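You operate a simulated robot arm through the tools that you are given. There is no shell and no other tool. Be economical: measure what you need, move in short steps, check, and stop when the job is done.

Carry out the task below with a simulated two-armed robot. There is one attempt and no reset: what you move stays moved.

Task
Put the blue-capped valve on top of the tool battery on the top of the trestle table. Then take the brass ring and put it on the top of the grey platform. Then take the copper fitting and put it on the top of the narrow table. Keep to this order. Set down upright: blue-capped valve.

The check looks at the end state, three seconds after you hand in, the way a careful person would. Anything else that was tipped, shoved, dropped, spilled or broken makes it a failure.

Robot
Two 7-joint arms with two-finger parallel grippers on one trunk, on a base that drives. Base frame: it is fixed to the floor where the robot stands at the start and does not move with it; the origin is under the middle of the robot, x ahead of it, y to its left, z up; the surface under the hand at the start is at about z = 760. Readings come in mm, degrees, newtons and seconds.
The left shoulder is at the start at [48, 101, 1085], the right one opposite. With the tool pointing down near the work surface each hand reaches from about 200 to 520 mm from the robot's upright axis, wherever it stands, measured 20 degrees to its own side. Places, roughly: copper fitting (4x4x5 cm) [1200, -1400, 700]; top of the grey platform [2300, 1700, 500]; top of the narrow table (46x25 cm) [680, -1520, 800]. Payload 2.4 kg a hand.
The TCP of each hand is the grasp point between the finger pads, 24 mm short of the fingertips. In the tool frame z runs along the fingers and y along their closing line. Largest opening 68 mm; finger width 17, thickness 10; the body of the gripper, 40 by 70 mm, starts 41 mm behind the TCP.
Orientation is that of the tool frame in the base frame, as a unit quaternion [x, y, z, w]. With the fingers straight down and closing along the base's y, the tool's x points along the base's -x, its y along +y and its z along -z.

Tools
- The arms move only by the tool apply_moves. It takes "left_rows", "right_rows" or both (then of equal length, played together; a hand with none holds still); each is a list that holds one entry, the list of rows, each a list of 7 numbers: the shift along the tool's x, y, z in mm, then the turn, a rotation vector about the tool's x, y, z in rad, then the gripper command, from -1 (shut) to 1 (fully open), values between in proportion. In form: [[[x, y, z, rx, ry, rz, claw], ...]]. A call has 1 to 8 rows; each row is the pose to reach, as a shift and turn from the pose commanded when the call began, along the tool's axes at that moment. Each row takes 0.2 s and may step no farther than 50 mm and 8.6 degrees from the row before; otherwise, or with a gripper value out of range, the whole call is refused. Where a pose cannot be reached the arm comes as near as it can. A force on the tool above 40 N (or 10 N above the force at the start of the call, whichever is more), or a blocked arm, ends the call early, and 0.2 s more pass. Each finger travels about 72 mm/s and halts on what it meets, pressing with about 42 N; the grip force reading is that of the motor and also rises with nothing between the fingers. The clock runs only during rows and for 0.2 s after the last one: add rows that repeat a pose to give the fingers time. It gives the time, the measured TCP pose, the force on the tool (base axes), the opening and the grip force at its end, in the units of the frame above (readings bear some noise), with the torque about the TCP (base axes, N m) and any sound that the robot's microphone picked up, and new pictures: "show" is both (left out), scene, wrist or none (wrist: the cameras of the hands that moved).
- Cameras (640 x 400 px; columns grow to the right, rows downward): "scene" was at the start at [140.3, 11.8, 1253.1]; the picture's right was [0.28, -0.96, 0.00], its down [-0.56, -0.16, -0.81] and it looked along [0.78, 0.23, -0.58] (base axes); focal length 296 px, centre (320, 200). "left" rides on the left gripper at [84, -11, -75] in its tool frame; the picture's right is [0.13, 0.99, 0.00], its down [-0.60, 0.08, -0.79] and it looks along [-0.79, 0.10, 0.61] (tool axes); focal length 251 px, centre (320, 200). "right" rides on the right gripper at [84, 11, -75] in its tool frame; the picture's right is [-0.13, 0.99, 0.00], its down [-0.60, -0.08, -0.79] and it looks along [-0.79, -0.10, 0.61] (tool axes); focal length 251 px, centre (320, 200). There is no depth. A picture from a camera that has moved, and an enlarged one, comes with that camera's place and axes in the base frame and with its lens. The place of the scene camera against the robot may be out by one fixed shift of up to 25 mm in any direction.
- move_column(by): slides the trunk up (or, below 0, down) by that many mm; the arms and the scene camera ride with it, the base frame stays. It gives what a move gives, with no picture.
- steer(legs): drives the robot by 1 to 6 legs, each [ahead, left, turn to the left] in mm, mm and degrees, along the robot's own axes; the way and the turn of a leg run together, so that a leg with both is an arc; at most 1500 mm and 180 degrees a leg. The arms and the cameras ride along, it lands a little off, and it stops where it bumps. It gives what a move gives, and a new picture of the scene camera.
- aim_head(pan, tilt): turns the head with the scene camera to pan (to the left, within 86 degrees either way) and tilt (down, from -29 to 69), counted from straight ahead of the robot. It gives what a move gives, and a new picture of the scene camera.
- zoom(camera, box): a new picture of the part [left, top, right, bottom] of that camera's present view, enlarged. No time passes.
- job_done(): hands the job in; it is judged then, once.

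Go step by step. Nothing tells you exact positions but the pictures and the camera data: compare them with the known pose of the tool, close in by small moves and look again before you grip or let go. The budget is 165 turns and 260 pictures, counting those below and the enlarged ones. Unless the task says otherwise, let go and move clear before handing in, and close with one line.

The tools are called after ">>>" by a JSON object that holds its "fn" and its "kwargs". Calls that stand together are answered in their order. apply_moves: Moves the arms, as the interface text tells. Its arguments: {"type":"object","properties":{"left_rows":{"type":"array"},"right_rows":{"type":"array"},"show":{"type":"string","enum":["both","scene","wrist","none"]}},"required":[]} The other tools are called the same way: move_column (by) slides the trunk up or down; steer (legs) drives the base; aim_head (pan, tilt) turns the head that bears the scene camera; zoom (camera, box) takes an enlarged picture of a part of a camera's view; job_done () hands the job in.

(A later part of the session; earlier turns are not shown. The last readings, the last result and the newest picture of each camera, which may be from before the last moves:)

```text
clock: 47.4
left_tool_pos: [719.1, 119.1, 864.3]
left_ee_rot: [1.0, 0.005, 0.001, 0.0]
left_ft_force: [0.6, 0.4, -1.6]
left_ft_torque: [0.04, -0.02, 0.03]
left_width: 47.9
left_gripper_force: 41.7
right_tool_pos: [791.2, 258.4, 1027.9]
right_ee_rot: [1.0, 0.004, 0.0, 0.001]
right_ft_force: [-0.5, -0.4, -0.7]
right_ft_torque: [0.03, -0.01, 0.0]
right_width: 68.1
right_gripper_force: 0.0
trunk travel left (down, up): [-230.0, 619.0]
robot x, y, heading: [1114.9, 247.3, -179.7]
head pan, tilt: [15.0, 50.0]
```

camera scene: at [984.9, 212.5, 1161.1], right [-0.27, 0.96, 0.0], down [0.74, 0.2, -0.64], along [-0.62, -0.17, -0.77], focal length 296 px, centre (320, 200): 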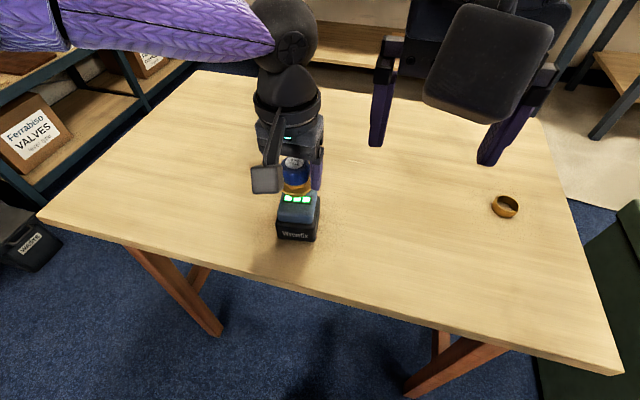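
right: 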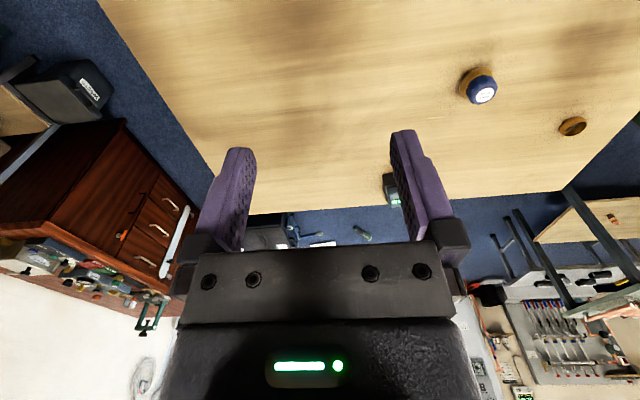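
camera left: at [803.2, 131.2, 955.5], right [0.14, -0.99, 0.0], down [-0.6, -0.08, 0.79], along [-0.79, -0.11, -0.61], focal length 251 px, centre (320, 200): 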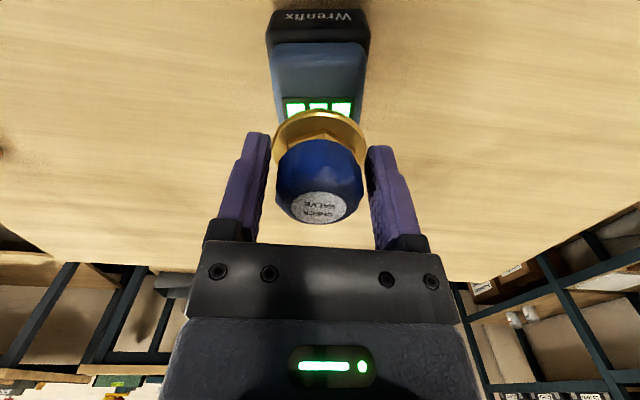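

>>> {"fn": "apply_moves", "kwargs": {"left_rows": [[[0, 0, 1, 0, 0, 0, -1], [0, 0, 2, 0, 0, 0, -1]]], "show": "none"}}

>>> {"fn": "apply_moves", "kwargs": {"left_rows": [[[0, 0, 1, 0, 0, 0, -1], [0, 0, 2, 0, 0, 0, -1]]], "show": "wrist"}}

>>> {"fn": "zoom", "kwargs": {"camera": "scene", "box": [240, 140, 368, 220]}}

```text
clock: 48.0
left_tool_pos: [720.9, 118.6, 863.0]
left_ee_rot: [1.0, 0.005, -0.001, 0.0]
left_ft_force: [-0.8, -2.9, 13.6]
left_ft_torque: [-0.09, -0.05, -0.01]
left_width: 47.7
left_gripper_force: 42.1
right_tool_pos: [791.8, 258.1, 1028.1]
right_ee_rot: [1.0, 0.004, -0.001, 0.001]
right_ft_force: [-0.2, -0.2, -0.7]
right_ft_torque: [-0.04, 0.01, 0.0]
right_width: 67.8
right_gripper_force: 0.1
trunk travel left (down, up): [-230.0, 619.0]
robot x, y, heading: [1116.3, 248.4, -179.6]
head pan, tilt: [15.0, 50.0]
```

```text
clock: 48.6
left_tool_pos: [720.0, 119.3, 861.9]
left_ee_rot: [1.0, 0.005, -0.003, -0.001]
left_ft_force: [-5.6, -3.8, 39.3]
left_ft_torque: [-0.19, 0.22, 0.09]
left_width: 47.8
left_gripper_force: 42.1
right_tool_pos: [792.5, 258.6, 1027.2]
right_ee_rot: [1.0, 0.003, 0.0, 0.001]
right_ft_force: [-0.5, 0.0, 0.1]
right_ft_torque: [0.01, 0.0, -0.02]
right_width: 67.8
right_gripper_force: 0.0
trunk travel left (down, up): [-230.0, 619.0]
robot x, y, heading: [1116.5, 244.0, -179.3]
head pan, tilt: [15.0, 50.0]
camera left: at [804.6, 131.5, 937.9], right [0.14, -0.99, 0.0], down [-0.6, -0.09, 0.8], along [-0.79, -0.11, -0.6], focal length 251 px, centre (320, 200)
```

left: 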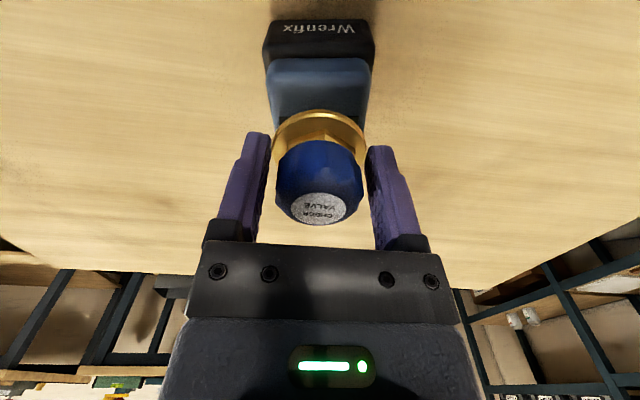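

```text
5.00 times, centred on (304, 180) of scene
camera zoom: at [986.9, 212.8, 1161.8], right [-0.27, 0.96, 0.0], down [0.74, 0.2, -0.64], along [-0.62, -0.17, -0.77], focal length 1481 px, centre (400, 300)
```

zoom: 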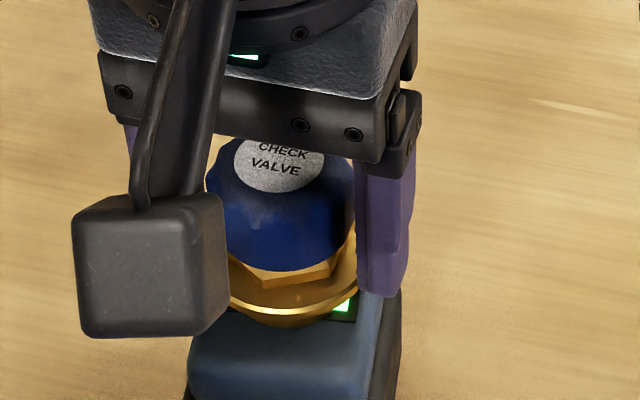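

Contact made at TCP z≈863. I'll relieve the load, open, and withdraw straight up.

>>> {"fn": "apply_moves", "kwargs": {"left_rows": [[[0, 0, -2, 0, 0, 0, -1], [0, 0, -2.5, 0, 0, 0, -1]]], "show": "none"}}

>>> {"fn": "apply_moves", "kwargs": {"left_rows": [[[0, 0, 0, 0, 0, 0, 0.6], [0, 0, 0, 0, 0, 0, 1], [0, 0, 0, 0, 0, 0, 1], [0, 0, -30, 0, 0, 0, 1], [0, 0, -70, 0, 0, 0, 1], [0, 0, -110, 0, 0, 0, 1]]]}}

>>> {"fn": "zoom", "kwargs": {"camera": "scene", "box": [240, 160, 368, 240]}}

```text
clock: 49.2
left_tool_pos: [719.8, 119.1, 864.2]
left_ee_rot: [1.0, 0.003, 0.001, 0.0]
left_ft_force: [-7.9, -0.9, 19.0]
left_ft_torque: [0.1, 0.51, 0.03]
left_width: 47.7
left_gripper_force: 42.1
right_tool_pos: [791.1, 259.0, 1026.6]
right_ee_rot: [1.0, 0.003, 0.0, 0.002]
right_ft_force: [1.4, 0.7, 0.2]
right_ft_torque: [0.03, -0.04, 0.0]
right_width: 68.2
right_gripper_force: 0.0
trunk travel left (down, up): [-230.0, 619.0]
robot x, y, heading: [1118.3, 244.5, -179.7]
head pan, tilt: [15.0, 50.0]
```

```text
clock: 50.6
left_tool_pos: [720.6, 120.0, 972.8]
left_ee_rot: [1.0, 0.004, 0.001, 0.0]
left_ft_force: [-0.7, 0.2, -0.1]
left_ft_torque: [0.0, 0.01, 0.0]
left_width: 68.1
left_gripper_force: 0.1
right_tool_pos: [790.6, 259.0, 1027.0]
right_ee_rot: [1.0, 0.003, 0.001, 0.001]
right_ft_force: [-0.5, -0.4, -0.4]
right_ft_torque: [0.0, -0.01, -0.02]
right_width: 68.1
right_gripper_force: 0.0
trunk travel left (down, up): [-230.0, 619.0]
robot x, y, heading: [1117.6, 246.7, -179.4]
head pan, tilt: [15.0, 50.0]
camera scene: at [985.1, 212.6, 1161.1], right [-0.27, 0.96, 0.0], down [0.74, 0.2, -0.64], along [-0.62, -0.17, -0.77], focal length 296 px, centre (320, 200)
camera left: at [804.7, 131.8, 1048.4], right [0.14, -0.99, 0.0], down [-0.6, -0.08, 0.79], along [-0.78, -0.11, -0.61], focal length 251 px, centre (320, 200)
```

scene: 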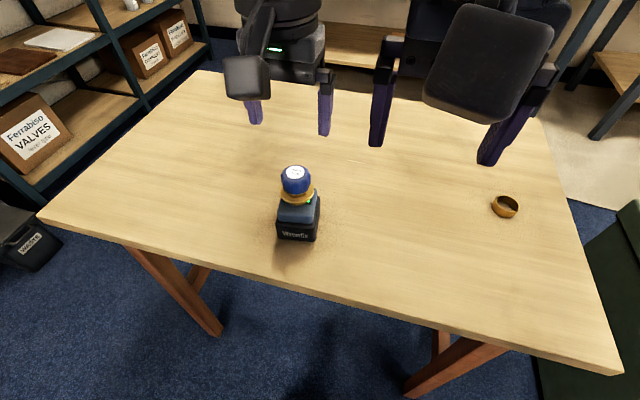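
left: 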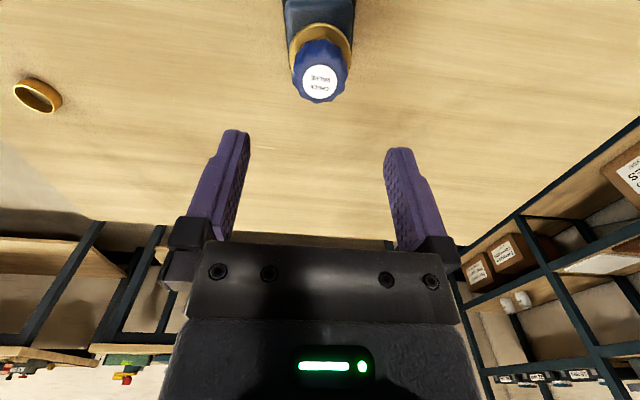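

```text
5.00 times, centred on (304, 200) of scene
camera zoom: at [985.1, 212.6, 1161.1], right [-0.27, 0.96, 0.0], down [0.74, 0.2, -0.64], along [-0.62, -0.17, -0.77], focal length 1481 px, centre (400, 200)
```

zoom: 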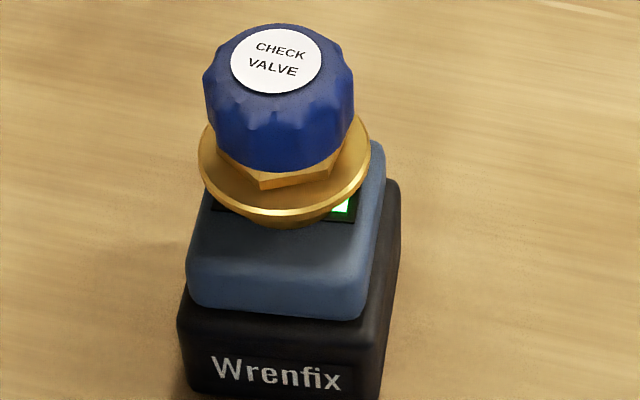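

The valve stands upright on the battery. Next I retract the left hand, shift the robot toward the ring, and bring the right hand over it.

>>> {"fn": "apply_moves", "kwargs": {"left_rows": [[[40, 0, -10, 0, 0, 0, 1], [80, 20, -20, 0, 0, 0, 1], [120, 40, -30, 0, 0, 0, 1]]], "show": "none"}}

>>> {"fn": "steer", "kwargs": {"legs": [[40, -80, 0]]}}

>>> {"fn": "aim_head", "kwargs": {"pan": -20, "tilt": 50}}

>>> {"fn": "apply_moves", "kwargs": {"right_rows": [[[0, 0, 0, 0, 0, 0, 1]]], "show": "wrist"}}

```text
clock: 51.4
left_tool_pos: [840.7, 80.8, 1002.6]
left_ee_rot: [1.0, 0.004, 0.0, 0.0]
left_ft_force: [0.1, 0.4, 0.1]
left_ft_torque: [0.01, 0.0, 0.02]
left_width: 68.0
left_gripper_force: 0.1
right_tool_pos: [791.1, 257.8, 1025.4]
right_ee_rot: [1.0, 0.004, 0.0, 0.0]
right_ft_force: [0.0, -0.7, 0.2]
right_ft_torque: [0.02, -0.04, -0.02]
right_width: 67.8
right_gripper_force: 0.1
trunk travel left (down, up): [-230.0, 619.0]
robot x, y, heading: [1112.2, 244.4, -179.2]
head pan, tilt: [15.0, 50.0]
```

```text
clock: 52.5
left_tool_pos: [799.4, 161.0, 1002.7]
left_ee_rot: [1.0, 0.004, 0.0, 0.0]
left_ft_force: [0.9, 0.1, 0.8]
left_ft_torque: [0.01, -0.01, -0.01]
left_width: 68.1
left_gripper_force: 0.1
right_tool_pos: [749.7, 339.8, 1026.1]
right_ee_rot: [1.0, 0.004, 0.0, 0.002]
right_ft_force: [0.1, 0.6, 0.8]
right_ft_torque: [-0.02, -0.05, 0.03]
right_width: 68.1
right_gripper_force: 0.0
trunk travel left (down, up): [-230.0, 619.0]
robot x, y, heading: [1074.9, 327.3, -179.5]
head pan, tilt: [15.0, 50.0]
camera scene: at [943.9, 293.2, 1161.1], right [-0.27, 0.96, 0.0], down [0.74, 0.2, -0.64], along [-0.62, -0.17, -0.77], focal length 296 px, centre (320, 200)
```

scene: 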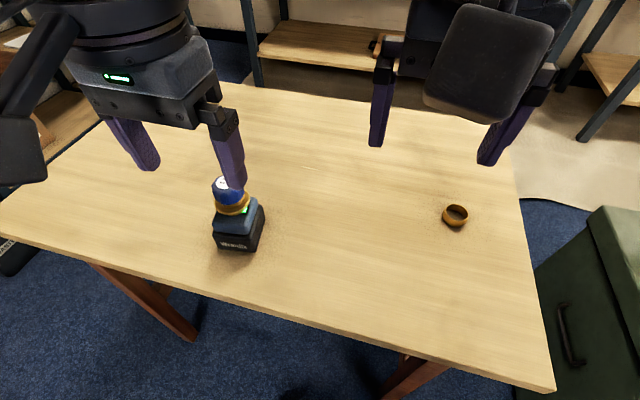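

```text
clock: 53.5
left_tool_pos: [799.6, 161.0, 1002.3]
left_ee_rot: [1.0, 0.005, 0.001, 0.0]
left_ft_force: [-0.4, -0.3, 0.4]
left_ft_torque: [-0.01, 0.01, 0.0]
left_width: 68.0
left_gripper_force: 0.0
right_tool_pos: [750.1, 338.2, 1026.6]
right_ee_rot: [1.0, 0.005, 0.0, 0.001]
right_ft_force: [-0.9, 0.1, 0.5]
right_ft_torque: [-0.03, 0.01, 0.01]
right_width: 68.0
right_gripper_force: 0.0
trunk travel left (down, up): [-230.0, 619.0]
robot x, y, heading: [1076.7, 329.8, -179.6]
head pan, tilt: [-20.0, 50.0]
camera scene: at [945.6, 339.2, 1161.1], right [0.33, 0.94, 0.0], down [0.72, -0.25, -0.64], along [-0.61, 0.21, -0.77], focal length 296 px, centre (320, 200)
```

scene: 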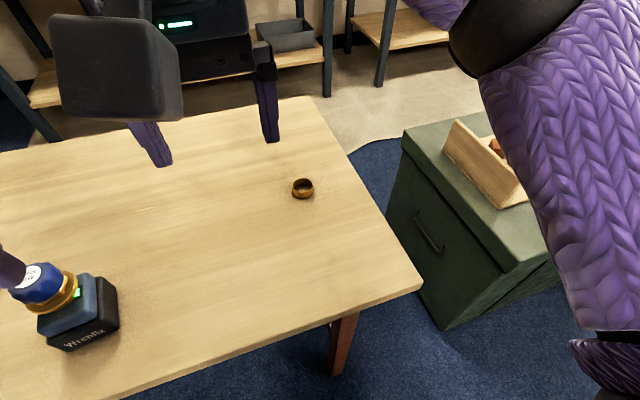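

```text
clock: 53.9
left_tool_pos: [799.5, 161.8, 1002.1]
left_ee_rot: [1.0, 0.004, 0.0, 0.0]
left_ft_force: [-0.4, -0.9, 0.2]
left_ft_torque: [-0.03, 0.01, 0.02]
left_width: 68.1
left_gripper_force: 0.1
right_tool_pos: [749.8, 338.4, 1026.5]
right_ee_rot: [1.0, 0.004, 0.0, 0.001]
right_ft_force: [-0.1, 0.2, 0.6]
right_ft_torque: [-0.02, -0.03, 0.02]
right_width: 68.0
right_gripper_force: 0.1
trunk travel left (down, up): [-230.0, 619.0]
robot x, y, heading: [1076.3, 327.8, -179.5]
head pan, tilt: [-20.0, 50.0]
camera right: at [834.0, 329.0, 1101.1], right [-0.12, -0.99, 0.0], down [-0.6, 0.08, 0.79], along [-0.79, 0.09, -0.61], focal length 251 px, centre (320, 200)
```

right: 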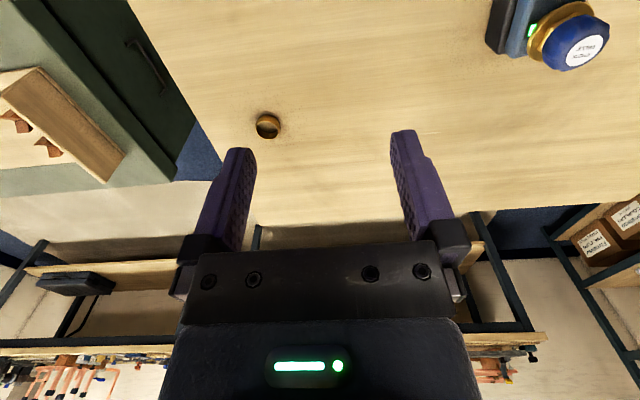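

The ring is at about [607, 435]. I'll bring the right hand above it.

>>> {"fn": "apply_moves", "kwargs": {"right_rows": [[[-29, -20, 25, 0, 0, 0, 1], [-58, -40, 50, 0, 0, 0, 1], [-87, -60, 75, 0, 0, 0, 1], [-116, -80, 100, 0, 0, 0, 1], [-143, -97, 136, 0, 0, 0, 1], [-143, -97, 136, 0, 0, 0, 1]]], "show": "wrist"}}

>>> {"fn": "zoom", "kwargs": {"camera": "right", "box": [240, 0, 400, 100]}}

```text
clock: 55.3
left_tool_pos: [799.7, 161.9, 1001.7]
left_ee_rot: [1.0, 0.005, 0.0, 0.0]
left_ft_force: [0.0, 0.0, -0.3]
left_ft_torque: [0.02, -0.03, 0.02]
left_width: 68.1
left_gripper_force: 0.1
right_tool_pos: [605.8, 433.8, 889.4]
right_ee_rot: [1.0, 0.005, 0.0, 0.001]
right_ft_force: [0.1, 0.3, -0.5]
right_ft_torque: [-0.01, 0.03, -0.02]
right_width: 68.0
right_gripper_force: 0.0
trunk travel left (down, up): [-230.0, 619.0]
robot x, y, heading: [1075.5, 328.7, -179.2]
head pan, tilt: [-20.0, 50.0]
camera right: at [690.0, 424.3, 963.1], right [-0.12, -0.99, 0.0], down [-0.6, 0.07, 0.79], along [-0.79, 0.09, -0.61], focal length 251 px, centre (320, 200)
```

right: 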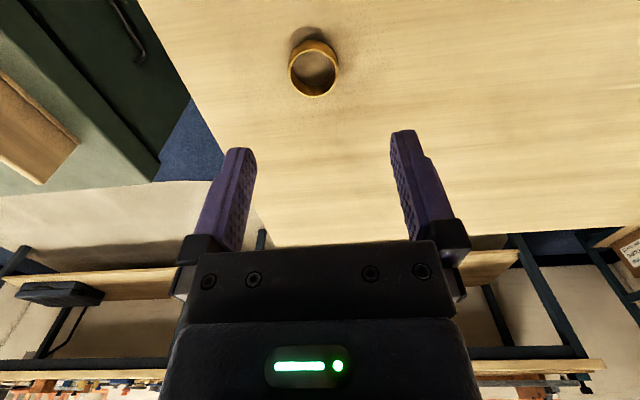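

```text
4.00 times, centred on (320, 50) of right
camera zoom: at [690.0, 424.3, 963.1], right [-0.12, -0.99, 0.0], down [-0.6, 0.07, 0.79], along [-0.79, 0.09, -0.61], focal length 1006 px, centre (320, 800)
```

zoom: 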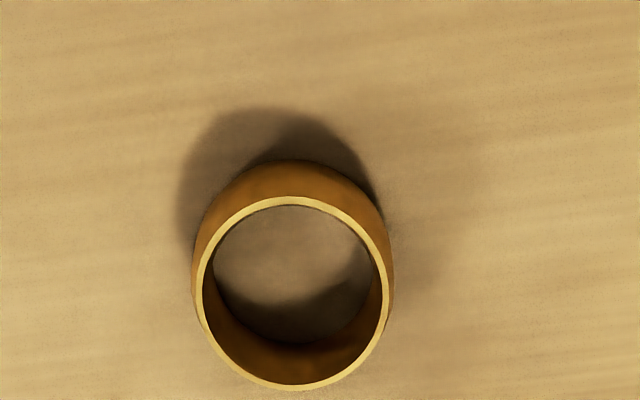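

Ring centre at [600, 439.5], about 37 mm across and 15 mm tall. I'll descend with its tips just above the table.

>>> {"fn": "apply_moves", "kwargs": {"right_rows": [[[-6, -6, 0, 0, 0, 0, 1], [-6, -6, 40, 0, 0, 0, 1], [-6, -6, 75, 0, 0, 0, 1], [-6, -6, 75, 0, 0, 0, 1]]], "show": "wrist"}}

```text
clock: 56.3
left_tool_pos: [798.5, 162.4, 1001.5]
left_ee_rot: [1.0, 0.004, 0.0, 0.0]
left_ft_force: [0.2, -0.1, -0.7]
left_ft_torque: [0.06, 0.02, 0.01]
left_width: 67.9
left_gripper_force: 0.0
right_tool_pos: [599.0, 438.7, 815.3]
right_ee_rot: [1.0, 0.005, 0.0, 0.001]
right_ft_force: [0.2, 0.0, 0.2]
right_ft_torque: [0.05, 0.01, -0.01]
right_width: 67.8
right_gripper_force: 0.1
trunk travel left (down, up): [-230.0, 619.0]
robot x, y, heading: [1074.1, 328.5, -179.5]
head pan, tilt: [-20.0, 50.0]
camera right: at [683.7, 430.2, 889.3], right [-0.12, -0.99, 0.0], down [-0.6, 0.08, 0.79], along [-0.79, 0.09, -0.61], focal length 251 px, centre (320, 200)
```

right: 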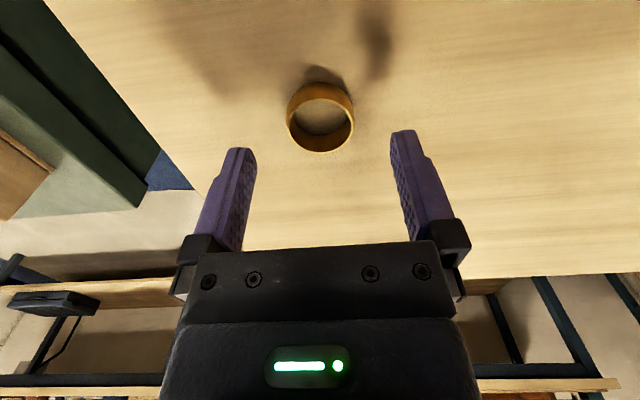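

>>> {"fn": "apply_moves", "kwargs": {"right_rows": [[[2, -0.5, 15, 0, 0, 0, 1], [2, -0.5, 28, 0, 0, 0, 1], [2, -0.5, 28, 0, 0, 0, 1]]], "show": "wrist"}}

```text
clock: 57.1
left_tool_pos: [798.6, 161.9, 1001.0]
left_ee_rot: [1.0, 0.005, 0.0, 0.0]
left_ft_force: [0.7, 0.4, 0.1]
left_ft_torque: [0.03, 0.0, 0.0]
left_width: 68.0
left_gripper_force: 0.2
right_tool_pos: [601.9, 440.4, 788.1]
right_ee_rot: [1.0, 0.004, 0.0, 0.002]
right_ft_force: [-0.8, 0.4, -0.4]
right_ft_torque: [0.04, 0.03, 0.0]
right_width: 67.9
right_gripper_force: 0.0
trunk travel left (down, up): [-230.0, 619.0]
robot x, y, heading: [1073.7, 328.0, -179.5]
head pan, tilt: [-20.0, 50.0]
camera right: at [686.0, 430.5, 861.9], right [-0.12, -0.99, 0.0], down [-0.6, 0.08, 0.79], along [-0.79, 0.09, -0.61], focal length 251 px, centre (320, 200)
```

right: 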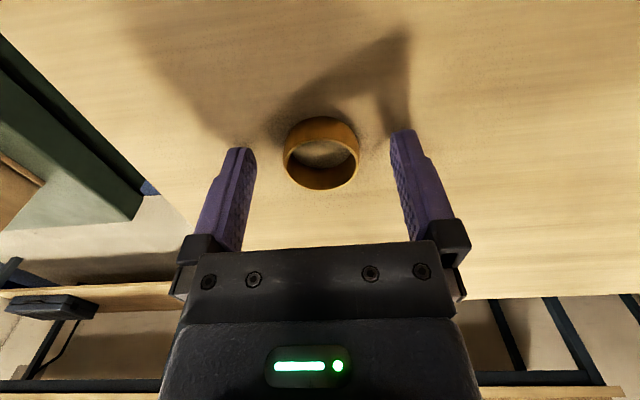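

Aligned. Closing and lifting.

>>> {"fn": "apply_moves", "kwargs": {"right_rows": [[[0, 0, 2, 0, 0, 0, 0.5], [0, 0, 2, 0, 0, 0, -1], [0, 0, 2, 0, 0, 0, -1], [0, 0, 2, 0, 0, 0, -1], [0, 0, -30, 0, 0, 0, -1], [0, 0, -75, 0, 0, 0, -1], [40, 0, -100, 0, 0, 0, -1], [80, 0, -130, 0, 0, 0, -1]]], "show": "both"}}

```text
clock: 58.9
left_tool_pos: [800.0, 160.6, 1001.3]
left_ee_rot: [1.0, 0.004, -0.001, 0.0]
left_ft_force: [-0.8, 0.2, -1.1]
left_ft_torque: [-0.02, -0.01, -0.01]
left_width: 67.9
left_gripper_force: 0.1
right_tool_pos: [682.2, 443.8, 918.2]
right_ee_rot: [1.0, 0.003, 0.0, 0.0]
right_ft_force: [0.1, -0.4, 1.0]
right_ft_torque: [0.0, 0.01, 0.01]
right_width: 35.8
right_gripper_force: 41.9
trunk travel left (down, up): [-230.0, 619.0]
robot x, y, heading: [1075.8, 327.2, -179.5]
head pan, tilt: [-20.0, 50.0]
camera scene: at [945.7, 339.4, 1161.1], right [0.33, 0.94, 0.0], down [0.72, -0.26, -0.64], along [-0.61, 0.21, -0.77], focal length 296 px, centre (320, 200)
camera right: at [767.1, 431.5, 991.8], right [-0.12, -0.99, 0.0], down [-0.6, 0.08, 0.79], along [-0.79, 0.1, -0.61], focal length 251 px, centre (320, 200)
```

scene: 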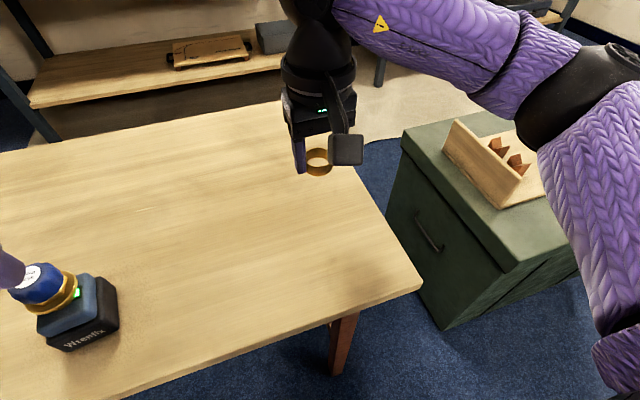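
right: 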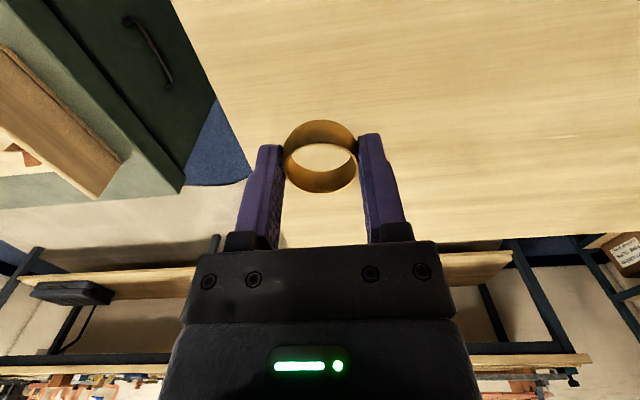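

The ring is held. I'll back away from the table and turn toward the grey platform.

>>> {"fn": "steer", "kwargs": {"legs": [[-420, 0, 0], [0, 0, -130]]}}

>>> {"fn": "aim_head", "kwargs": {"pan": 0, "tilt": 25}}

```text
clock: 66.8
left_tool_pos: [1543.4, 651.0, 1002.2]
left_ee_rot: [-0.433, 0.901, 0.0, 0.0]
left_ft_force: [0.1, -0.3, -0.6]
left_ft_torque: [-0.01, 0.0, -0.01]
left_width: 67.8
left_gripper_force: 0.0
right_tool_pos: [1833.1, 564.1, 916.7]
right_ee_rot: [-0.433, 0.902, 0.0, 0.0]
right_ft_force: [-0.7, 0.7, -0.3]
right_ft_torque: [0.01, 0.0, -0.02]
right_width: 36.0
right_gripper_force: 41.8
trunk travel left (down, up): [-230.0, 619.0]
robot x, y, heading: [1495.3, 332.0, 51.4]
head pan, tilt: [-20.0, 50.0]
camera scene: at [1610.4, 409.0, 1161.1], right [0.52, -0.85, 0.0], down [-0.65, -0.4, -0.64], along [0.55, 0.33, -0.77], focal length 296 px, centre (320, 200)
```

scene: 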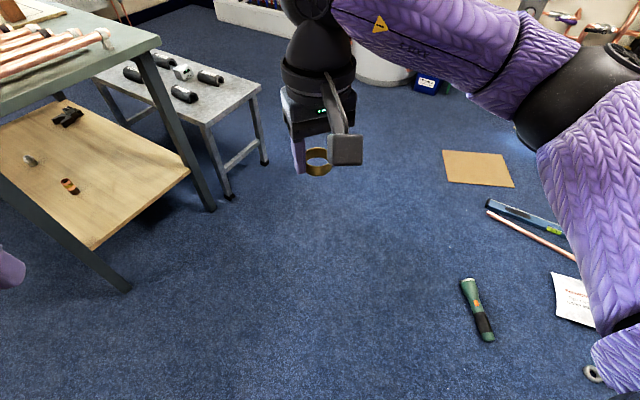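

```text
clock: 67.7
left_tool_pos: [1542.2, 649.8, 1001.8]
left_ee_rot: [-0.432, 0.902, 0.001, 0.0]
left_ft_force: [-0.4, -0.6, -1.1]
left_ft_torque: [-0.02, -0.03, 0.03]
left_width: 68.3
left_gripper_force: 0.0
right_tool_pos: [1833.9, 564.4, 917.2]
right_ee_rot: [-0.433, 0.902, 0.001, -0.001]
right_ft_force: [0.1, 0.1, 0.3]
right_ft_torque: [0.03, 0.0, -0.04]
right_width: 35.9
right_gripper_force: 42.2
trunk travel left (down, up): [-230.0, 619.0]
robot x, y, heading: [1498.6, 335.1, 51.2]
head pan, tilt: [0.0, 25.0]
camera scene: at [1602.3, 440.8, 1198.5], right [0.78, -0.63, 0.0], down [-0.26, -0.33, -0.91], along [0.57, 0.71, -0.42], focal length 296 px, centre (320, 200)
```

scene: 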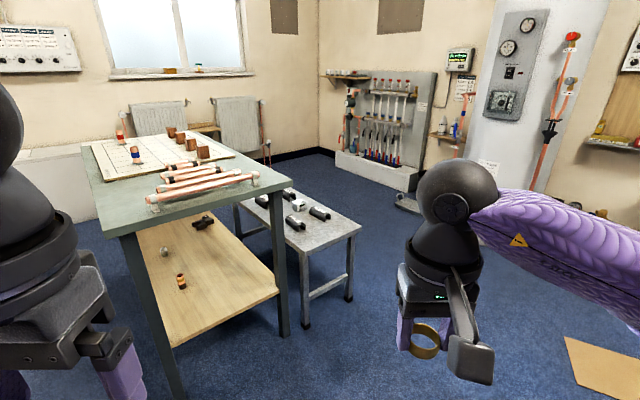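

The grey platform's near edge runs at y≈1300 (x≈2190–2485), and its front strip is free of fittings. I'll drive to stand in front of it, facing +y.

>>> {"fn": "steer", "kwargs": {"legs": [[0, 0, 38.7], [0, -713, 0], [560, 0, 0]]}}

>>> {"fn": "aim_head", "kwargs": {"pan": -5, "tilt": 50}}

```text
clock: 72.9
left_tool_pos: [1972.4, 611.1, 1000.9]
left_ee_rot: [0.708, -0.706, 0.0, 0.001]
left_ft_force: [-0.1, -0.3, -0.5]
left_ft_torque: [0.03, -0.04, -0.01]
left_width: 68.0
left_gripper_force: 0.0
right_tool_pos: [2253.2, 727.1, 917.2]
right_ee_rot: [0.708, -0.706, -0.001, 0.0]
right_ft_force: [0.1, 0.5, -0.7]
right_ft_torque: [0.01, -0.02, 0.02]
right_width: 34.0
right_gripper_force: 41.9
trunk travel left (down, up): [-230.0, 619.0]
robot x, y, heading: [2135.3, 333.8, 90.5]
head pan, tilt: [0.0, 25.0]
stopped in leg 2: the robot was blocked; the commanded pose is now the measured one
camera scene: at [2143.5, 477.8, 1198.6], right [1.0, 0.0, 0.0], down [0.0, -0.42, -0.91], along [0.0, 0.91, -0.42], focal length 296 px, centre (320, 200)
```

scene: 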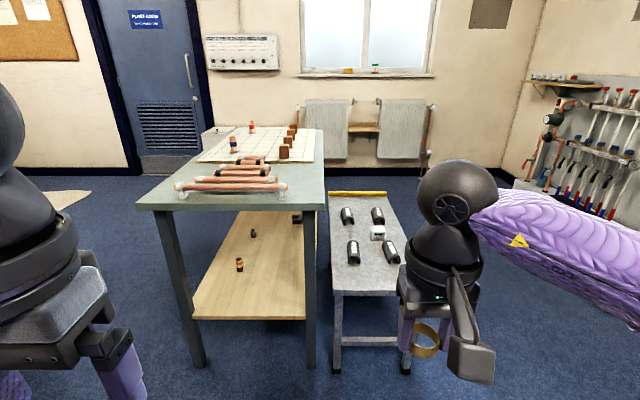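

```text
clock: 73.8
left_tool_pos: [1974.7, 610.8, 1001.6]
left_ee_rot: [0.708, -0.706, 0.001, 0.0]
left_ft_force: [-1.4, -0.9, -0.4]
left_ft_torque: [0.03, -0.02, -0.01]
left_width: 68.0
left_gripper_force: 0.1
right_tool_pos: [2252.7, 726.1, 916.5]
right_ee_rot: [0.709, -0.705, 0.0, 0.0]
right_ft_force: [0.7, 0.5, -0.8]
right_ft_torque: [0.01, 0.0, -0.01]
right_width: 34.3
right_gripper_force: 42.2
trunk travel left (down, up): [-230.0, 619.0]
robot x, y, heading: [2137.9, 332.2, 90.3]
head pan, tilt: [-5.0, 50.0]
camera scene: at [2150.6, 462.4, 1161.2], right [1.0, -0.08, 0.0], down [-0.06, -0.76, -0.64], along [0.05, 0.64, -0.77], focal length 296 px, centre (320, 200)
```

scene: 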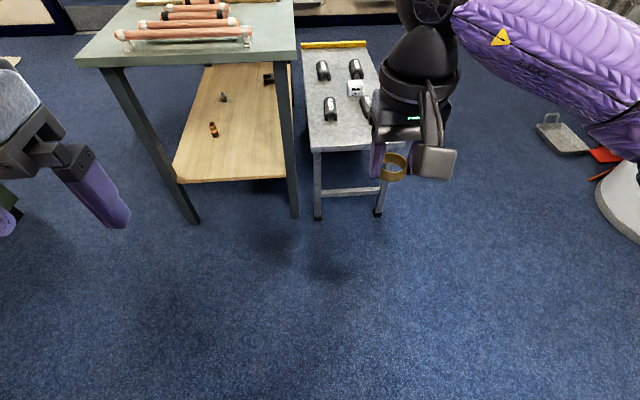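

The drive was blocked. I'll look to my right to see what I met, and check the ring.

>>> {"fn": "aim_head", "kwargs": {"pan": -80, "tilt": 60}}

>>> {"fn": "apply_moves", "kwargs": {"right_rows": [[[0, 0, 0, 0, 0, 0, -1]]], "show": "wrist"}}

```text
clock: 75.3
left_tool_pos: [1973.3, 612.1, 1001.3]
left_ee_rot: [0.708, -0.706, 0.0, 0.001]
left_ft_force: [0.3, 0.9, -0.1]
left_ft_torque: [0.0, 0.05, -0.01]
left_width: 67.8
left_gripper_force: 0.0
right_tool_pos: [2252.5, 726.7, 916.9]
right_ee_rot: [0.709, -0.706, -0.001, 0.001]
right_ft_force: [0.7, -0.8, -0.7]
right_ft_torque: [0.0, 0.01, -0.01]
right_width: 34.2
right_gripper_force: 42.3
trunk travel left (down, up): [-230.0, 619.0]
robot x, y, heading: [2138.4, 335.8, 90.1]
head pan, tilt: [-80.0, 60.0]
camera scene: at [2209.8, 397.5, 1148.6], right [0.18, -0.98, 0.0], down [-0.85, -0.15, -0.5], along [0.49, 0.09, -0.87], focal length 296 px, centre (320, 200)
```

scene: 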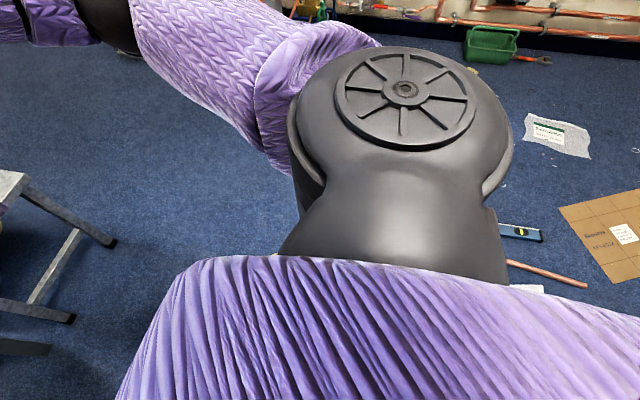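

```text
clock: 75.7
left_tool_pos: [1973.7, 611.1, 1002.3]
left_ee_rot: [0.708, -0.706, 0.0, 0.0]
left_ft_force: [0.0, -0.4, -0.7]
left_ft_torque: [-0.04, 0.03, -0.02]
left_width: 67.8
left_gripper_force: 0.1
right_tool_pos: [2253.7, 728.2, 917.7]
right_ee_rot: [0.709, -0.706, 0.0, 0.001]
right_ft_force: [0.4, 0.1, -0.8]
right_ft_torque: [0.02, -0.01, -0.01]
right_width: 34.2
right_gripper_force: 42.0
trunk travel left (down, up): [-230.0, 619.0]
robot x, y, heading: [2141.0, 333.0, 90.2]
head pan, tilt: [-80.0, 60.0]
camera right: at [2242.7, 642.8, 991.4], right [-0.99, 0.13, 0.0], down [0.08, 0.6, 0.79], along [0.1, 0.79, -0.61], focal length 251 px, centre (320, 200)
```

right: 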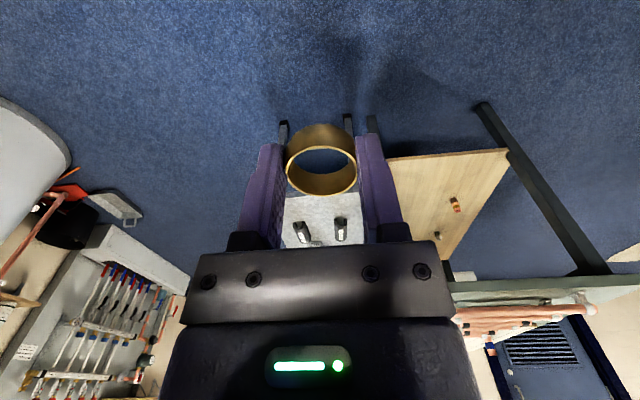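

Probably the base touched the screwdriver on the floor, which lies near y≈100. I'll move straight ahead away from it and then look back.

>>> {"fn": "steer", "kwargs": {"legs": [[330, 0, 0]]}}

>>> {"fn": "aim_head", "kwargs": {"pan": -86, "tilt": 40}}

```text
clock: 77.8
left_tool_pos: [1970.6, 939.8, 1002.4]
left_ee_rot: [0.709, -0.705, 0.0, 0.0]
left_ft_force: [-0.3, -0.7, 0.8]
left_ft_torque: [0.0, 0.01, 0.03]
left_width: 67.6
left_gripper_force: 0.0
right_tool_pos: [2251.3, 1055.8, 917.2]
right_ee_rot: [0.709, -0.705, -0.001, 0.0]
right_ft_force: [0.2, 0.1, -0.4]
right_ft_torque: [0.02, 0.04, -0.03]
right_width: 33.9
right_gripper_force: 42.4
trunk travel left (down, up): [-230.0, 619.0]
robot x, y, heading: [2133.9, 663.2, 90.4]
head pan, tilt: [-80.0, 60.0]
camera scene: at [2208.3, 726.5, 1148.6], right [0.18, -0.98, 0.0], down [-0.85, -0.15, -0.5], along [0.49, 0.09, -0.87], focal length 296 px, centre (320, 200)
```

scene: 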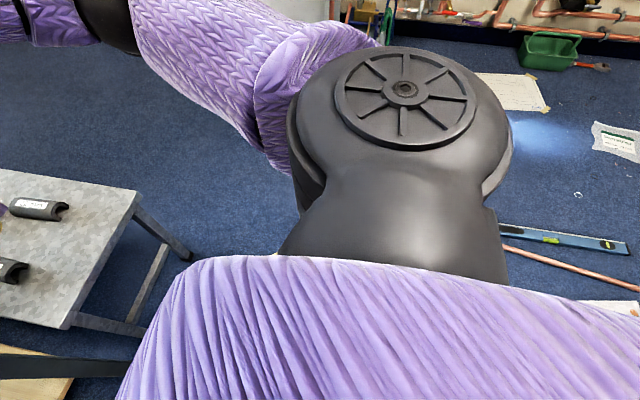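

```text
clock: 78.7
left_tool_pos: [1970.8, 939.7, 1001.4]
left_ee_rot: [0.709, -0.705, -0.001, 0.001]
left_ft_force: [-0.5, -0.3, -0.7]
left_ft_torque: [0.0, 0.0, -0.03]
left_width: 67.9
left_gripper_force: 0.2
right_tool_pos: [2250.9, 1055.5, 916.4]
right_ee_rot: [0.709, -0.705, 0.0, 0.001]
right_ft_force: [-0.4, 0.3, 0.0]
right_ft_torque: [-0.01, -0.02, -0.02]
right_width: 33.8
right_gripper_force: 42.1
trunk travel left (down, up): [-230.0, 619.0]
robot x, y, heading: [2138.1, 664.1, 90.3]
head pan, tilt: [-85.9, 40.0]
camera scene: at [2227.4, 720.9, 1175.2], right [0.08, -1.0, 0.0], down [-0.64, -0.05, -0.77], along [0.76, 0.06, -0.64], focal length 296 px, centre (320, 200)
```

scene: 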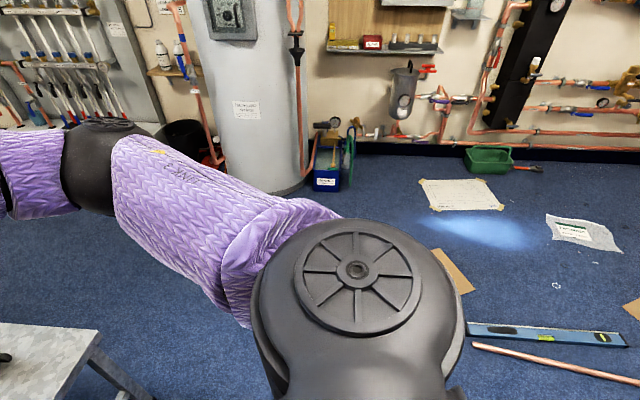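

The area to the right is clear now. I'll go ahead to the platform.

>>> {"fn": "steer", "kwargs": {"legs": [[260, -40, 0]]}}

>>> {"fn": "aim_head", "kwargs": {"pan": -10, "tilt": 55}}

>>> {"fn": "apply_moves", "kwargs": {"right_rows": [[[0, 0, 0, 0, 0, 0, -1]]], "show": "wrist"}}

```text
clock: 80.5
left_tool_pos: [2008.0, 1200.3, 1002.2]
left_ee_rot: [0.71, -0.705, 0.0, -0.001]
left_ft_force: [-0.7, 0.7, -0.2]
left_ft_torque: [-0.02, 0.01, -0.01]
left_width: 67.9
left_gripper_force: 0.0
right_tool_pos: [2288.8, 1317.3, 917.3]
right_ee_rot: [0.709, -0.705, -0.001, 0.001]
right_ft_force: [0.0, -0.1, 0.5]
right_ft_torque: [0.0, 0.01, 0.03]
right_width: 34.1
right_gripper_force: 41.8
trunk travel left (down, up): [-230.0, 619.0]
robot x, y, heading: [2174.4, 924.8, 90.3]
head pan, tilt: [-85.9, 40.0]
camera scene: at [2265.6, 981.9, 1175.3], right [0.08, -1.0, 0.0], down [-0.64, -0.05, -0.77], along [0.76, 0.06, -0.64], focal length 296 px, centre (320, 200)
```

scene: 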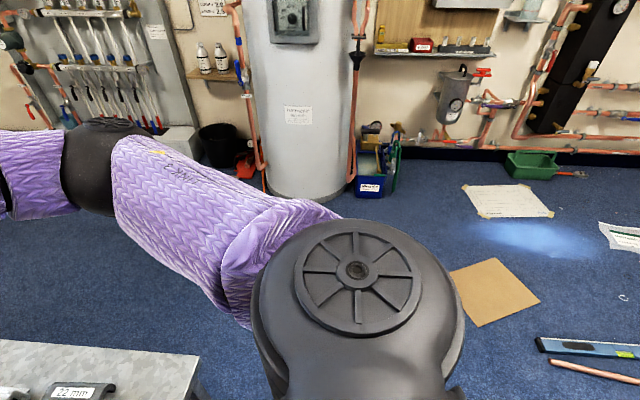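

```text
clock: 82.0
left_tool_pos: [2009.2, 1200.2, 1001.5]
left_ee_rot: [0.71, -0.705, 0.0, 0.0]
left_ft_force: [-0.1, -0.3, 0.5]
left_ft_torque: [0.01, 0.01, 0.01]
left_width: 67.9
left_gripper_force: 0.2
right_tool_pos: [2288.5, 1316.9, 916.6]
right_ee_rot: [0.709, -0.705, -0.001, 0.001]
right_ft_force: [0.6, -0.3, -0.9]
right_ft_torque: [-0.04, 0.04, 0.01]
right_width: 34.0
right_gripper_force: 42.1
trunk travel left (down, up): [-230.0, 619.0]
robot x, y, heading: [2172.4, 927.1, 90.2]
head pan, tilt: [-10.0, 55.0]
camera scene: at [2192.9, 1046.3, 1154.6], right [0.99, -0.17, 0.0], down [-0.14, -0.81, -0.57], along [0.1, 0.57, -0.82], focal length 296 px, centre (320, 200)
```

scene: 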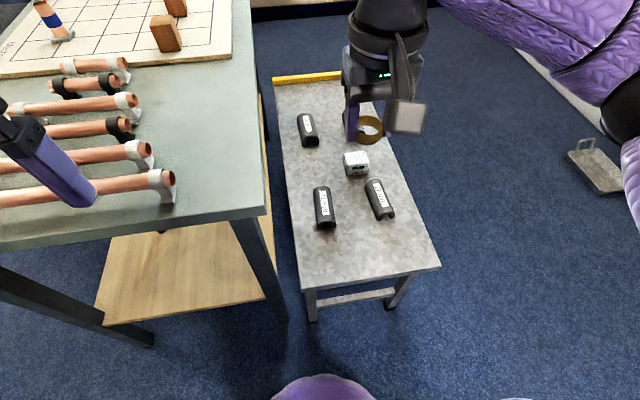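

```text
clock: 82.4
left_tool_pos: [2007.4, 1200.1, 1001.4]
left_ee_rot: [0.709, -0.705, 0.0, 0.001]
left_ft_force: [0.5, 0.1, -0.3]
left_ft_torque: [0.0, -0.02, 0.0]
left_width: 68.3
left_gripper_force: 0.0
right_tool_pos: [2288.9, 1315.8, 917.7]
right_ee_rot: [0.71, -0.705, -0.001, 0.002]
right_ft_force: [0.2, -0.1, -0.7]
right_ft_torque: [0.03, -0.01, 0.04]
right_width: 34.3
right_gripper_force: 42.5
trunk travel left (down, up): [-230.0, 619.0]
robot x, y, heading: [2175.2, 921.1, 90.3]
head pan, tilt: [-10.0, 55.0]
camera right: at [2278.4, 1232.7, 991.4], right [-0.99, 0.12, 0.0], down [0.08, 0.6, 0.79], along [0.1, 0.79, -0.61], focal length 251 px, centre (320, 200)
```

right: 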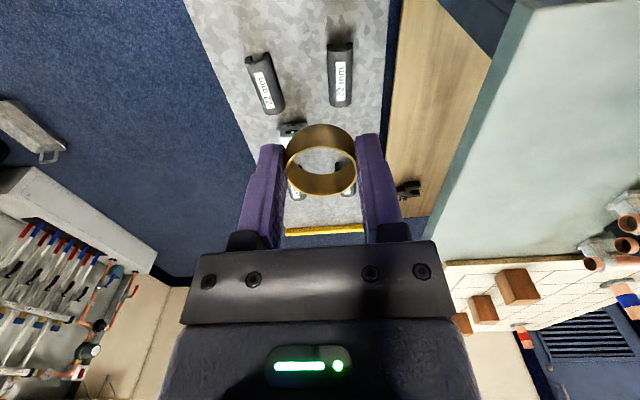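

There's a free front strip on the platform around [2345, 1325]. I'll first draw the left hand back and up, away from the pipe table, then lower the trunk.

>>> {"fn": "apply_moves", "kwargs": {"left_rows": [[[30, 0, -35, 0, 0, 0, 1], [60, 0, -70, 0, 0, 0, 1], [80, 0, -105, 0, 0, 0, 1], [80, 0, -140, 0, 0, 0, 1], [80, 0, -140, 0, 0, 0, 1]]], "show": "none"}}

>>> {"fn": "aim_head", "kwargs": {"pan": 15, "tilt": 50}}

```text
clock: 83.6
left_tool_pos: [2009.9, 1119.3, 1141.8]
left_ee_rot: [0.709, -0.705, 0.0, 0.002]
left_ft_force: [-0.5, 0.4, -1.1]
left_ft_torque: [-0.01, -0.03, -0.03]
left_width: 67.8
left_gripper_force: 0.0
right_tool_pos: [2289.2, 1316.2, 917.6]
right_ee_rot: [0.71, -0.704, -0.001, 0.001]
right_ft_force: [-0.2, 0.1, 0.0]
right_ft_torque: [0.02, 0.01, 0.02]
right_width: 34.0
right_gripper_force: 42.0
trunk travel left (down, up): [-230.0, 619.0]
robot x, y, heading: [2175.7, 924.8, 90.2]
head pan, tilt: [-10.0, 55.0]
```

```text
clock: 84.5
left_tool_pos: [2011.5, 1120.6, 1141.7]
left_ee_rot: [0.71, -0.704, 0.0, 0.001]
left_ft_force: [0.1, 0.5, 0.8]
left_ft_torque: [0.0, -0.01, -0.01]
left_width: 68.0
left_gripper_force: 0.1
right_tool_pos: [2287.9, 1315.5, 916.5]
right_ee_rot: [0.709, -0.705, -0.001, 0.001]
right_ft_force: [-0.6, 0.4, -0.7]
right_ft_torque: [0.05, 0.02, 0.01]
right_width: 33.9
right_gripper_force: 42.0
trunk travel left (down, up): [-230.0, 619.0]
robot x, y, heading: [2174.0, 925.1, 90.6]
head pan, tilt: [15.0, 50.0]
camera scene: at [2160.4, 1049.3, 1161.1], right [0.96, 0.27, 0.0], down [0.2, -0.74, -0.64], along [-0.17, 0.62, -0.77], focal length 296 px, centre (320, 200)
```

scene: 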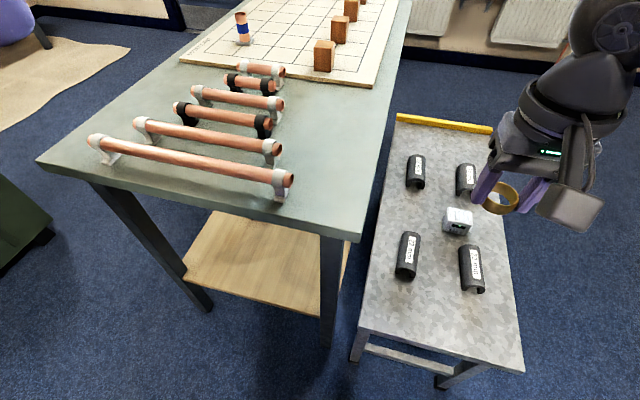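

Before lowering I check where the left elbow is relative to the pipe table.

>>> {"fn": "aim_head", "kwargs": {"pan": 70, "tilt": 40}}

```text
clock: 85.8
left_tool_pos: [2009.7, 1120.6, 1141.5]
left_ee_rot: [0.709, -0.705, 0.0, 0.001]
left_ft_force: [-0.1, -0.8, 1.0]
left_ft_torque: [0.03, -0.01, 0.01]
left_width: 67.9
left_gripper_force: 0.1
right_tool_pos: [2289.3, 1316.4, 917.2]
right_ee_rot: [0.71, -0.705, -0.001, 0.001]
right_ft_force: [0.9, -0.3, -0.5]
right_ft_torque: [0.02, 0.0, -0.01]
right_width: 34.0
right_gripper_force: 41.5
trunk travel left (down, up): [-230.0, 619.0]
robot x, y, heading: [2177.1, 924.4, 90.5]
head pan, tilt: [70.0, 40.0]
camera scene: at [2100.8, 1003.7, 1175.3], right [0.34, 0.94, 0.0], down [0.61, -0.22, -0.77], along [-0.72, 0.26, -0.64], focal length 296 px, centre (320, 200)
```

scene: 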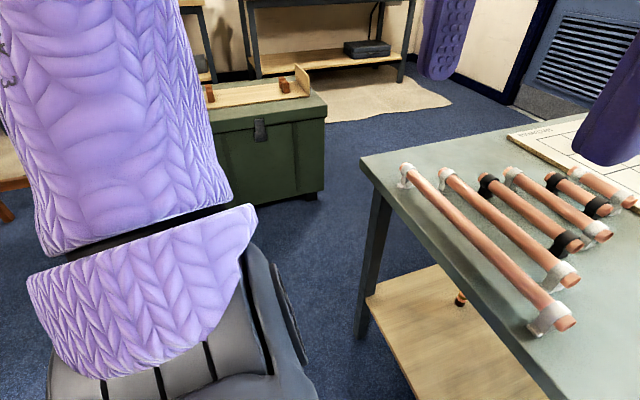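

The left arm is clear of the table. I'll lower the trunk.

>>> {"fn": "move_column", "kwargs": {"by": -210}}

>>> {"fn": "aim_head", "kwargs": {"pan": -10, "tilt": 55}}

>>> {"fn": "apply_moves", "kwargs": {"right_rows": [[[0, -28, 0, 0, 0, 0, -1], [-4, -56, 0, 0, 0, 0, -1], [-4, -56, 40, 0, 0, 0, -1], [-4, -56, 80, 0, 0, 0, -1], [-4, -56, 120, 0, 0, 0, -1], [-4, -56, 120, 0, 0, 0, -1]]]}}

```text
clock: 88.0
left_tool_pos: [2008.9, 1120.2, 932.9]
left_ee_rot: [0.709, -0.705, -0.001, -0.001]
left_ft_force: [0.6, 0.1, -0.1]
left_ft_torque: [-0.02, -0.03, -0.03]
left_width: 67.8
left_gripper_force: 0.1
right_tool_pos: [2289.2, 1315.3, 707.5]
right_ee_rot: [0.71, -0.704, -0.002, -0.001]
right_ft_force: [1.1, 0.0, -0.1]
right_ft_torque: [-0.05, 0.01, 0.04]
right_width: 33.9
right_gripper_force: 42.3
trunk travel left (down, up): [-20.0, 830.0]
robot x, y, heading: [2174.9, 918.5, 90.3]
head pan, tilt: [70.0, 40.0]
```

```text
clock: 89.5
left_tool_pos: [2008.8, 1119.8, 932.4]
left_ee_rot: [0.709, -0.705, 0.0, 0.0]
left_ft_force: [0.4, 0.5, 0.2]
left_ft_torque: [-0.02, -0.03, 0.0]
left_width: 68.1
left_gripper_force: 0.1
right_tool_pos: [2288.1, 1316.8, 707.7]
right_ee_rot: [0.71, -0.704, 0.0, 0.0]
right_ft_force: [0.3, 0.2, -1.0]
right_ft_torque: [0.01, 0.03, 0.0]
right_width: 33.9
right_gripper_force: 41.7
trunk travel left (down, up): [-20.0, 830.0]
robot x, y, heading: [2174.2, 925.1, 90.3]
head pan, tilt: [-10.0, 55.0]
camera scene: at [2192.3, 1113.0, 937.7], right [0.99, -0.17, 0.0], down [-0.14, -0.81, -0.57], along [0.1, 0.57, -0.82], focal length 296 px, centre (320, 200)
```

scene: 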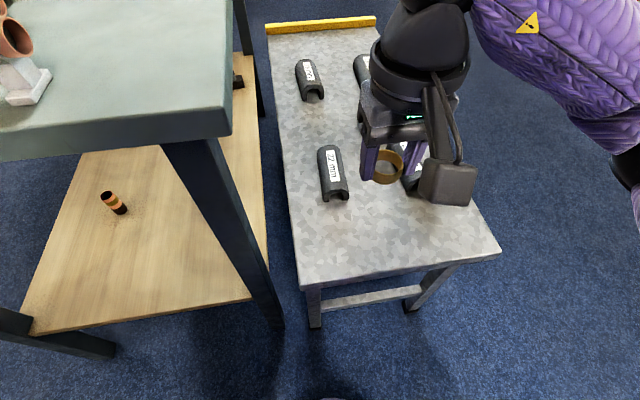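

```text
clock: 90.9
left_tool_pos: [2008.5, 1120.5, 932.2]
left_ee_rot: [0.709, -0.705, 0.0, 0.0]
left_ft_force: [-0.1, 0.4, 0.1]
left_ft_torque: [0.0, 0.03, 0.04]
left_width: 67.9
left_gripper_force: 0.1
right_tool_pos: [2344.0, 1321.4, 586.7]
right_ee_rot: [0.71, -0.704, 0.0, 0.0]
right_ft_force: [-0.3, 0.2, 0.0]
right_ft_torque: [0.01, -0.03, 0.03]
right_width: 33.9
right_gripper_force: 42.1
trunk travel left (down, up): [-20.0, 830.0]
robot x, y, heading: [2174.9, 924.4, 90.4]
head pan, tilt: [-10.0, 55.0]
camera scene: at [2192.4, 1113.0, 937.7], right [0.99, -0.17, 0.0], down [-0.14, -0.81, -0.57], along [0.1, 0.57, -0.82], focal length 296 px, centre (320, 200)
camera right: at [2334.9, 1237.2, 660.6], right [-0.99, 0.12, 0.0], down [0.08, 0.6, 0.79], along [0.1, 0.79, -0.61], focal length 251 px, centre (320, 200)
```

scene: 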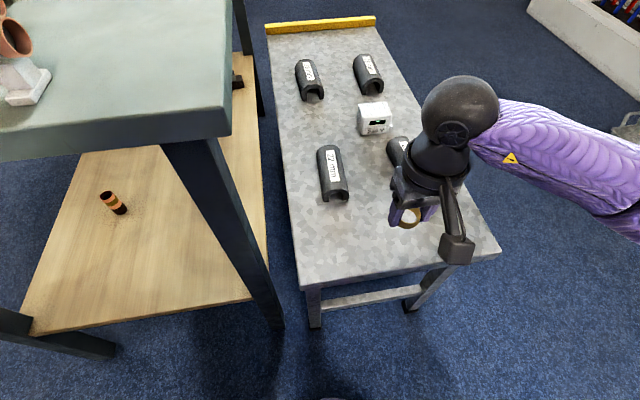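
right: 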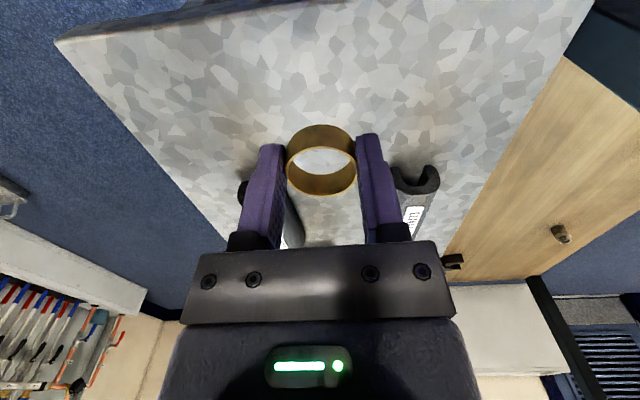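

Position is good; I shift 12 mm further in and descend in small steps.

>>> {"fn": "apply_moves", "kwargs": {"right_rows": [[[-12, 0, 20, 0, 0, 0, -1], [-12, 0, 40, 0, 0, 0, -1], [-12, 0, 52, 0, 0, 0, -1], [-12, 0, 54, 0, 0, 0, -1]]], "show": "wrist"}}

>>> {"fn": "apply_moves", "kwargs": {"right_rows": [[[0, 0, 1, 0, 0, 0, -1], [0, 0, 2, 0, 0, 0, -1]]], "show": "none"}}

>>> {"fn": "apply_moves", "kwargs": {"right_rows": [[[0, 0, 1, 0, 0, 0, -1], [0, 0, 2, 0, 0, 0, -1]]], "show": "none"}}

```text
clock: 91.9
left_tool_pos: [2009.4, 1120.0, 931.6]
left_ee_rot: [0.709, -0.705, 0.0, 0.0]
left_ft_force: [0.0, 0.5, 0.1]
left_ft_torque: [0.0, 0.02, -0.02]
left_width: 68.1
left_gripper_force: 0.0
right_tool_pos: [2345.8, 1332.6, 533.0]
right_ee_rot: [0.71, -0.705, -0.001, 0.001]
right_ft_force: [-0.2, 0.2, -0.4]
right_ft_torque: [-0.02, -0.04, 0.01]
right_width: 33.9
right_gripper_force: 42.0
trunk travel left (down, up): [-20.0, 830.0]
robot x, y, heading: [2174.4, 922.8, 90.4]
head pan, tilt: [-10.0, 55.0]
camera right: at [2334.5, 1249.0, 607.0], right [-0.99, 0.12, 0.0], down [0.08, 0.6, 0.79], along [0.1, 0.79, -0.61], focal length 251 px, centre (320, 200)
```

right: 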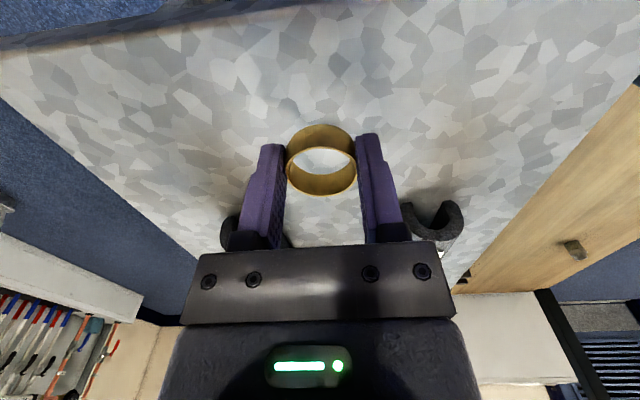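

```text
clock: 92.5
left_tool_pos: [2009.3, 1120.9, 932.6]
left_ee_rot: [0.71, -0.705, 0.0, 0.0]
left_ft_force: [-0.9, -1.1, 0.0]
left_ft_torque: [0.0, -0.03, 0.01]
left_width: 68.1
left_gripper_force: 0.0
right_tool_pos: [2345.0, 1333.1, 529.4]
right_ee_rot: [0.709, -0.705, -0.001, 0.001]
right_ft_force: [0.2, 0.8, 0.3]
right_ft_torque: [0.04, 0.02, -0.01]
right_width: 33.5
right_gripper_force: 42.5
trunk travel left (down, up): [-20.0, 830.0]
robot x, y, heading: [2171.5, 923.7, 90.4]
head pan, tilt: [-10.0, 55.0]
```

```text
clock: 93.1
left_tool_pos: [2008.9, 1121.0, 932.6]
left_ee_rot: [0.71, -0.704, -0.001, -0.001]
left_ft_force: [0.2, 0.1, 0.2]
left_ft_torque: [0.0, 0.01, 0.01]
left_width: 67.7
left_gripper_force: 0.0
right_tool_pos: [2344.4, 1333.1, 529.3]
right_ee_rot: [0.709, -0.705, 0.0, 0.001]
right_ft_force: [-0.3, -0.3, -0.3]
right_ft_torque: [-0.02, 0.01, 0.01]
right_width: 33.9
right_gripper_force: 41.7
trunk travel left (down, up): [-20.0, 830.0]
robot x, y, heading: [2177.5, 923.5, 90.2]
head pan, tilt: [-10.0, 55.0]
```

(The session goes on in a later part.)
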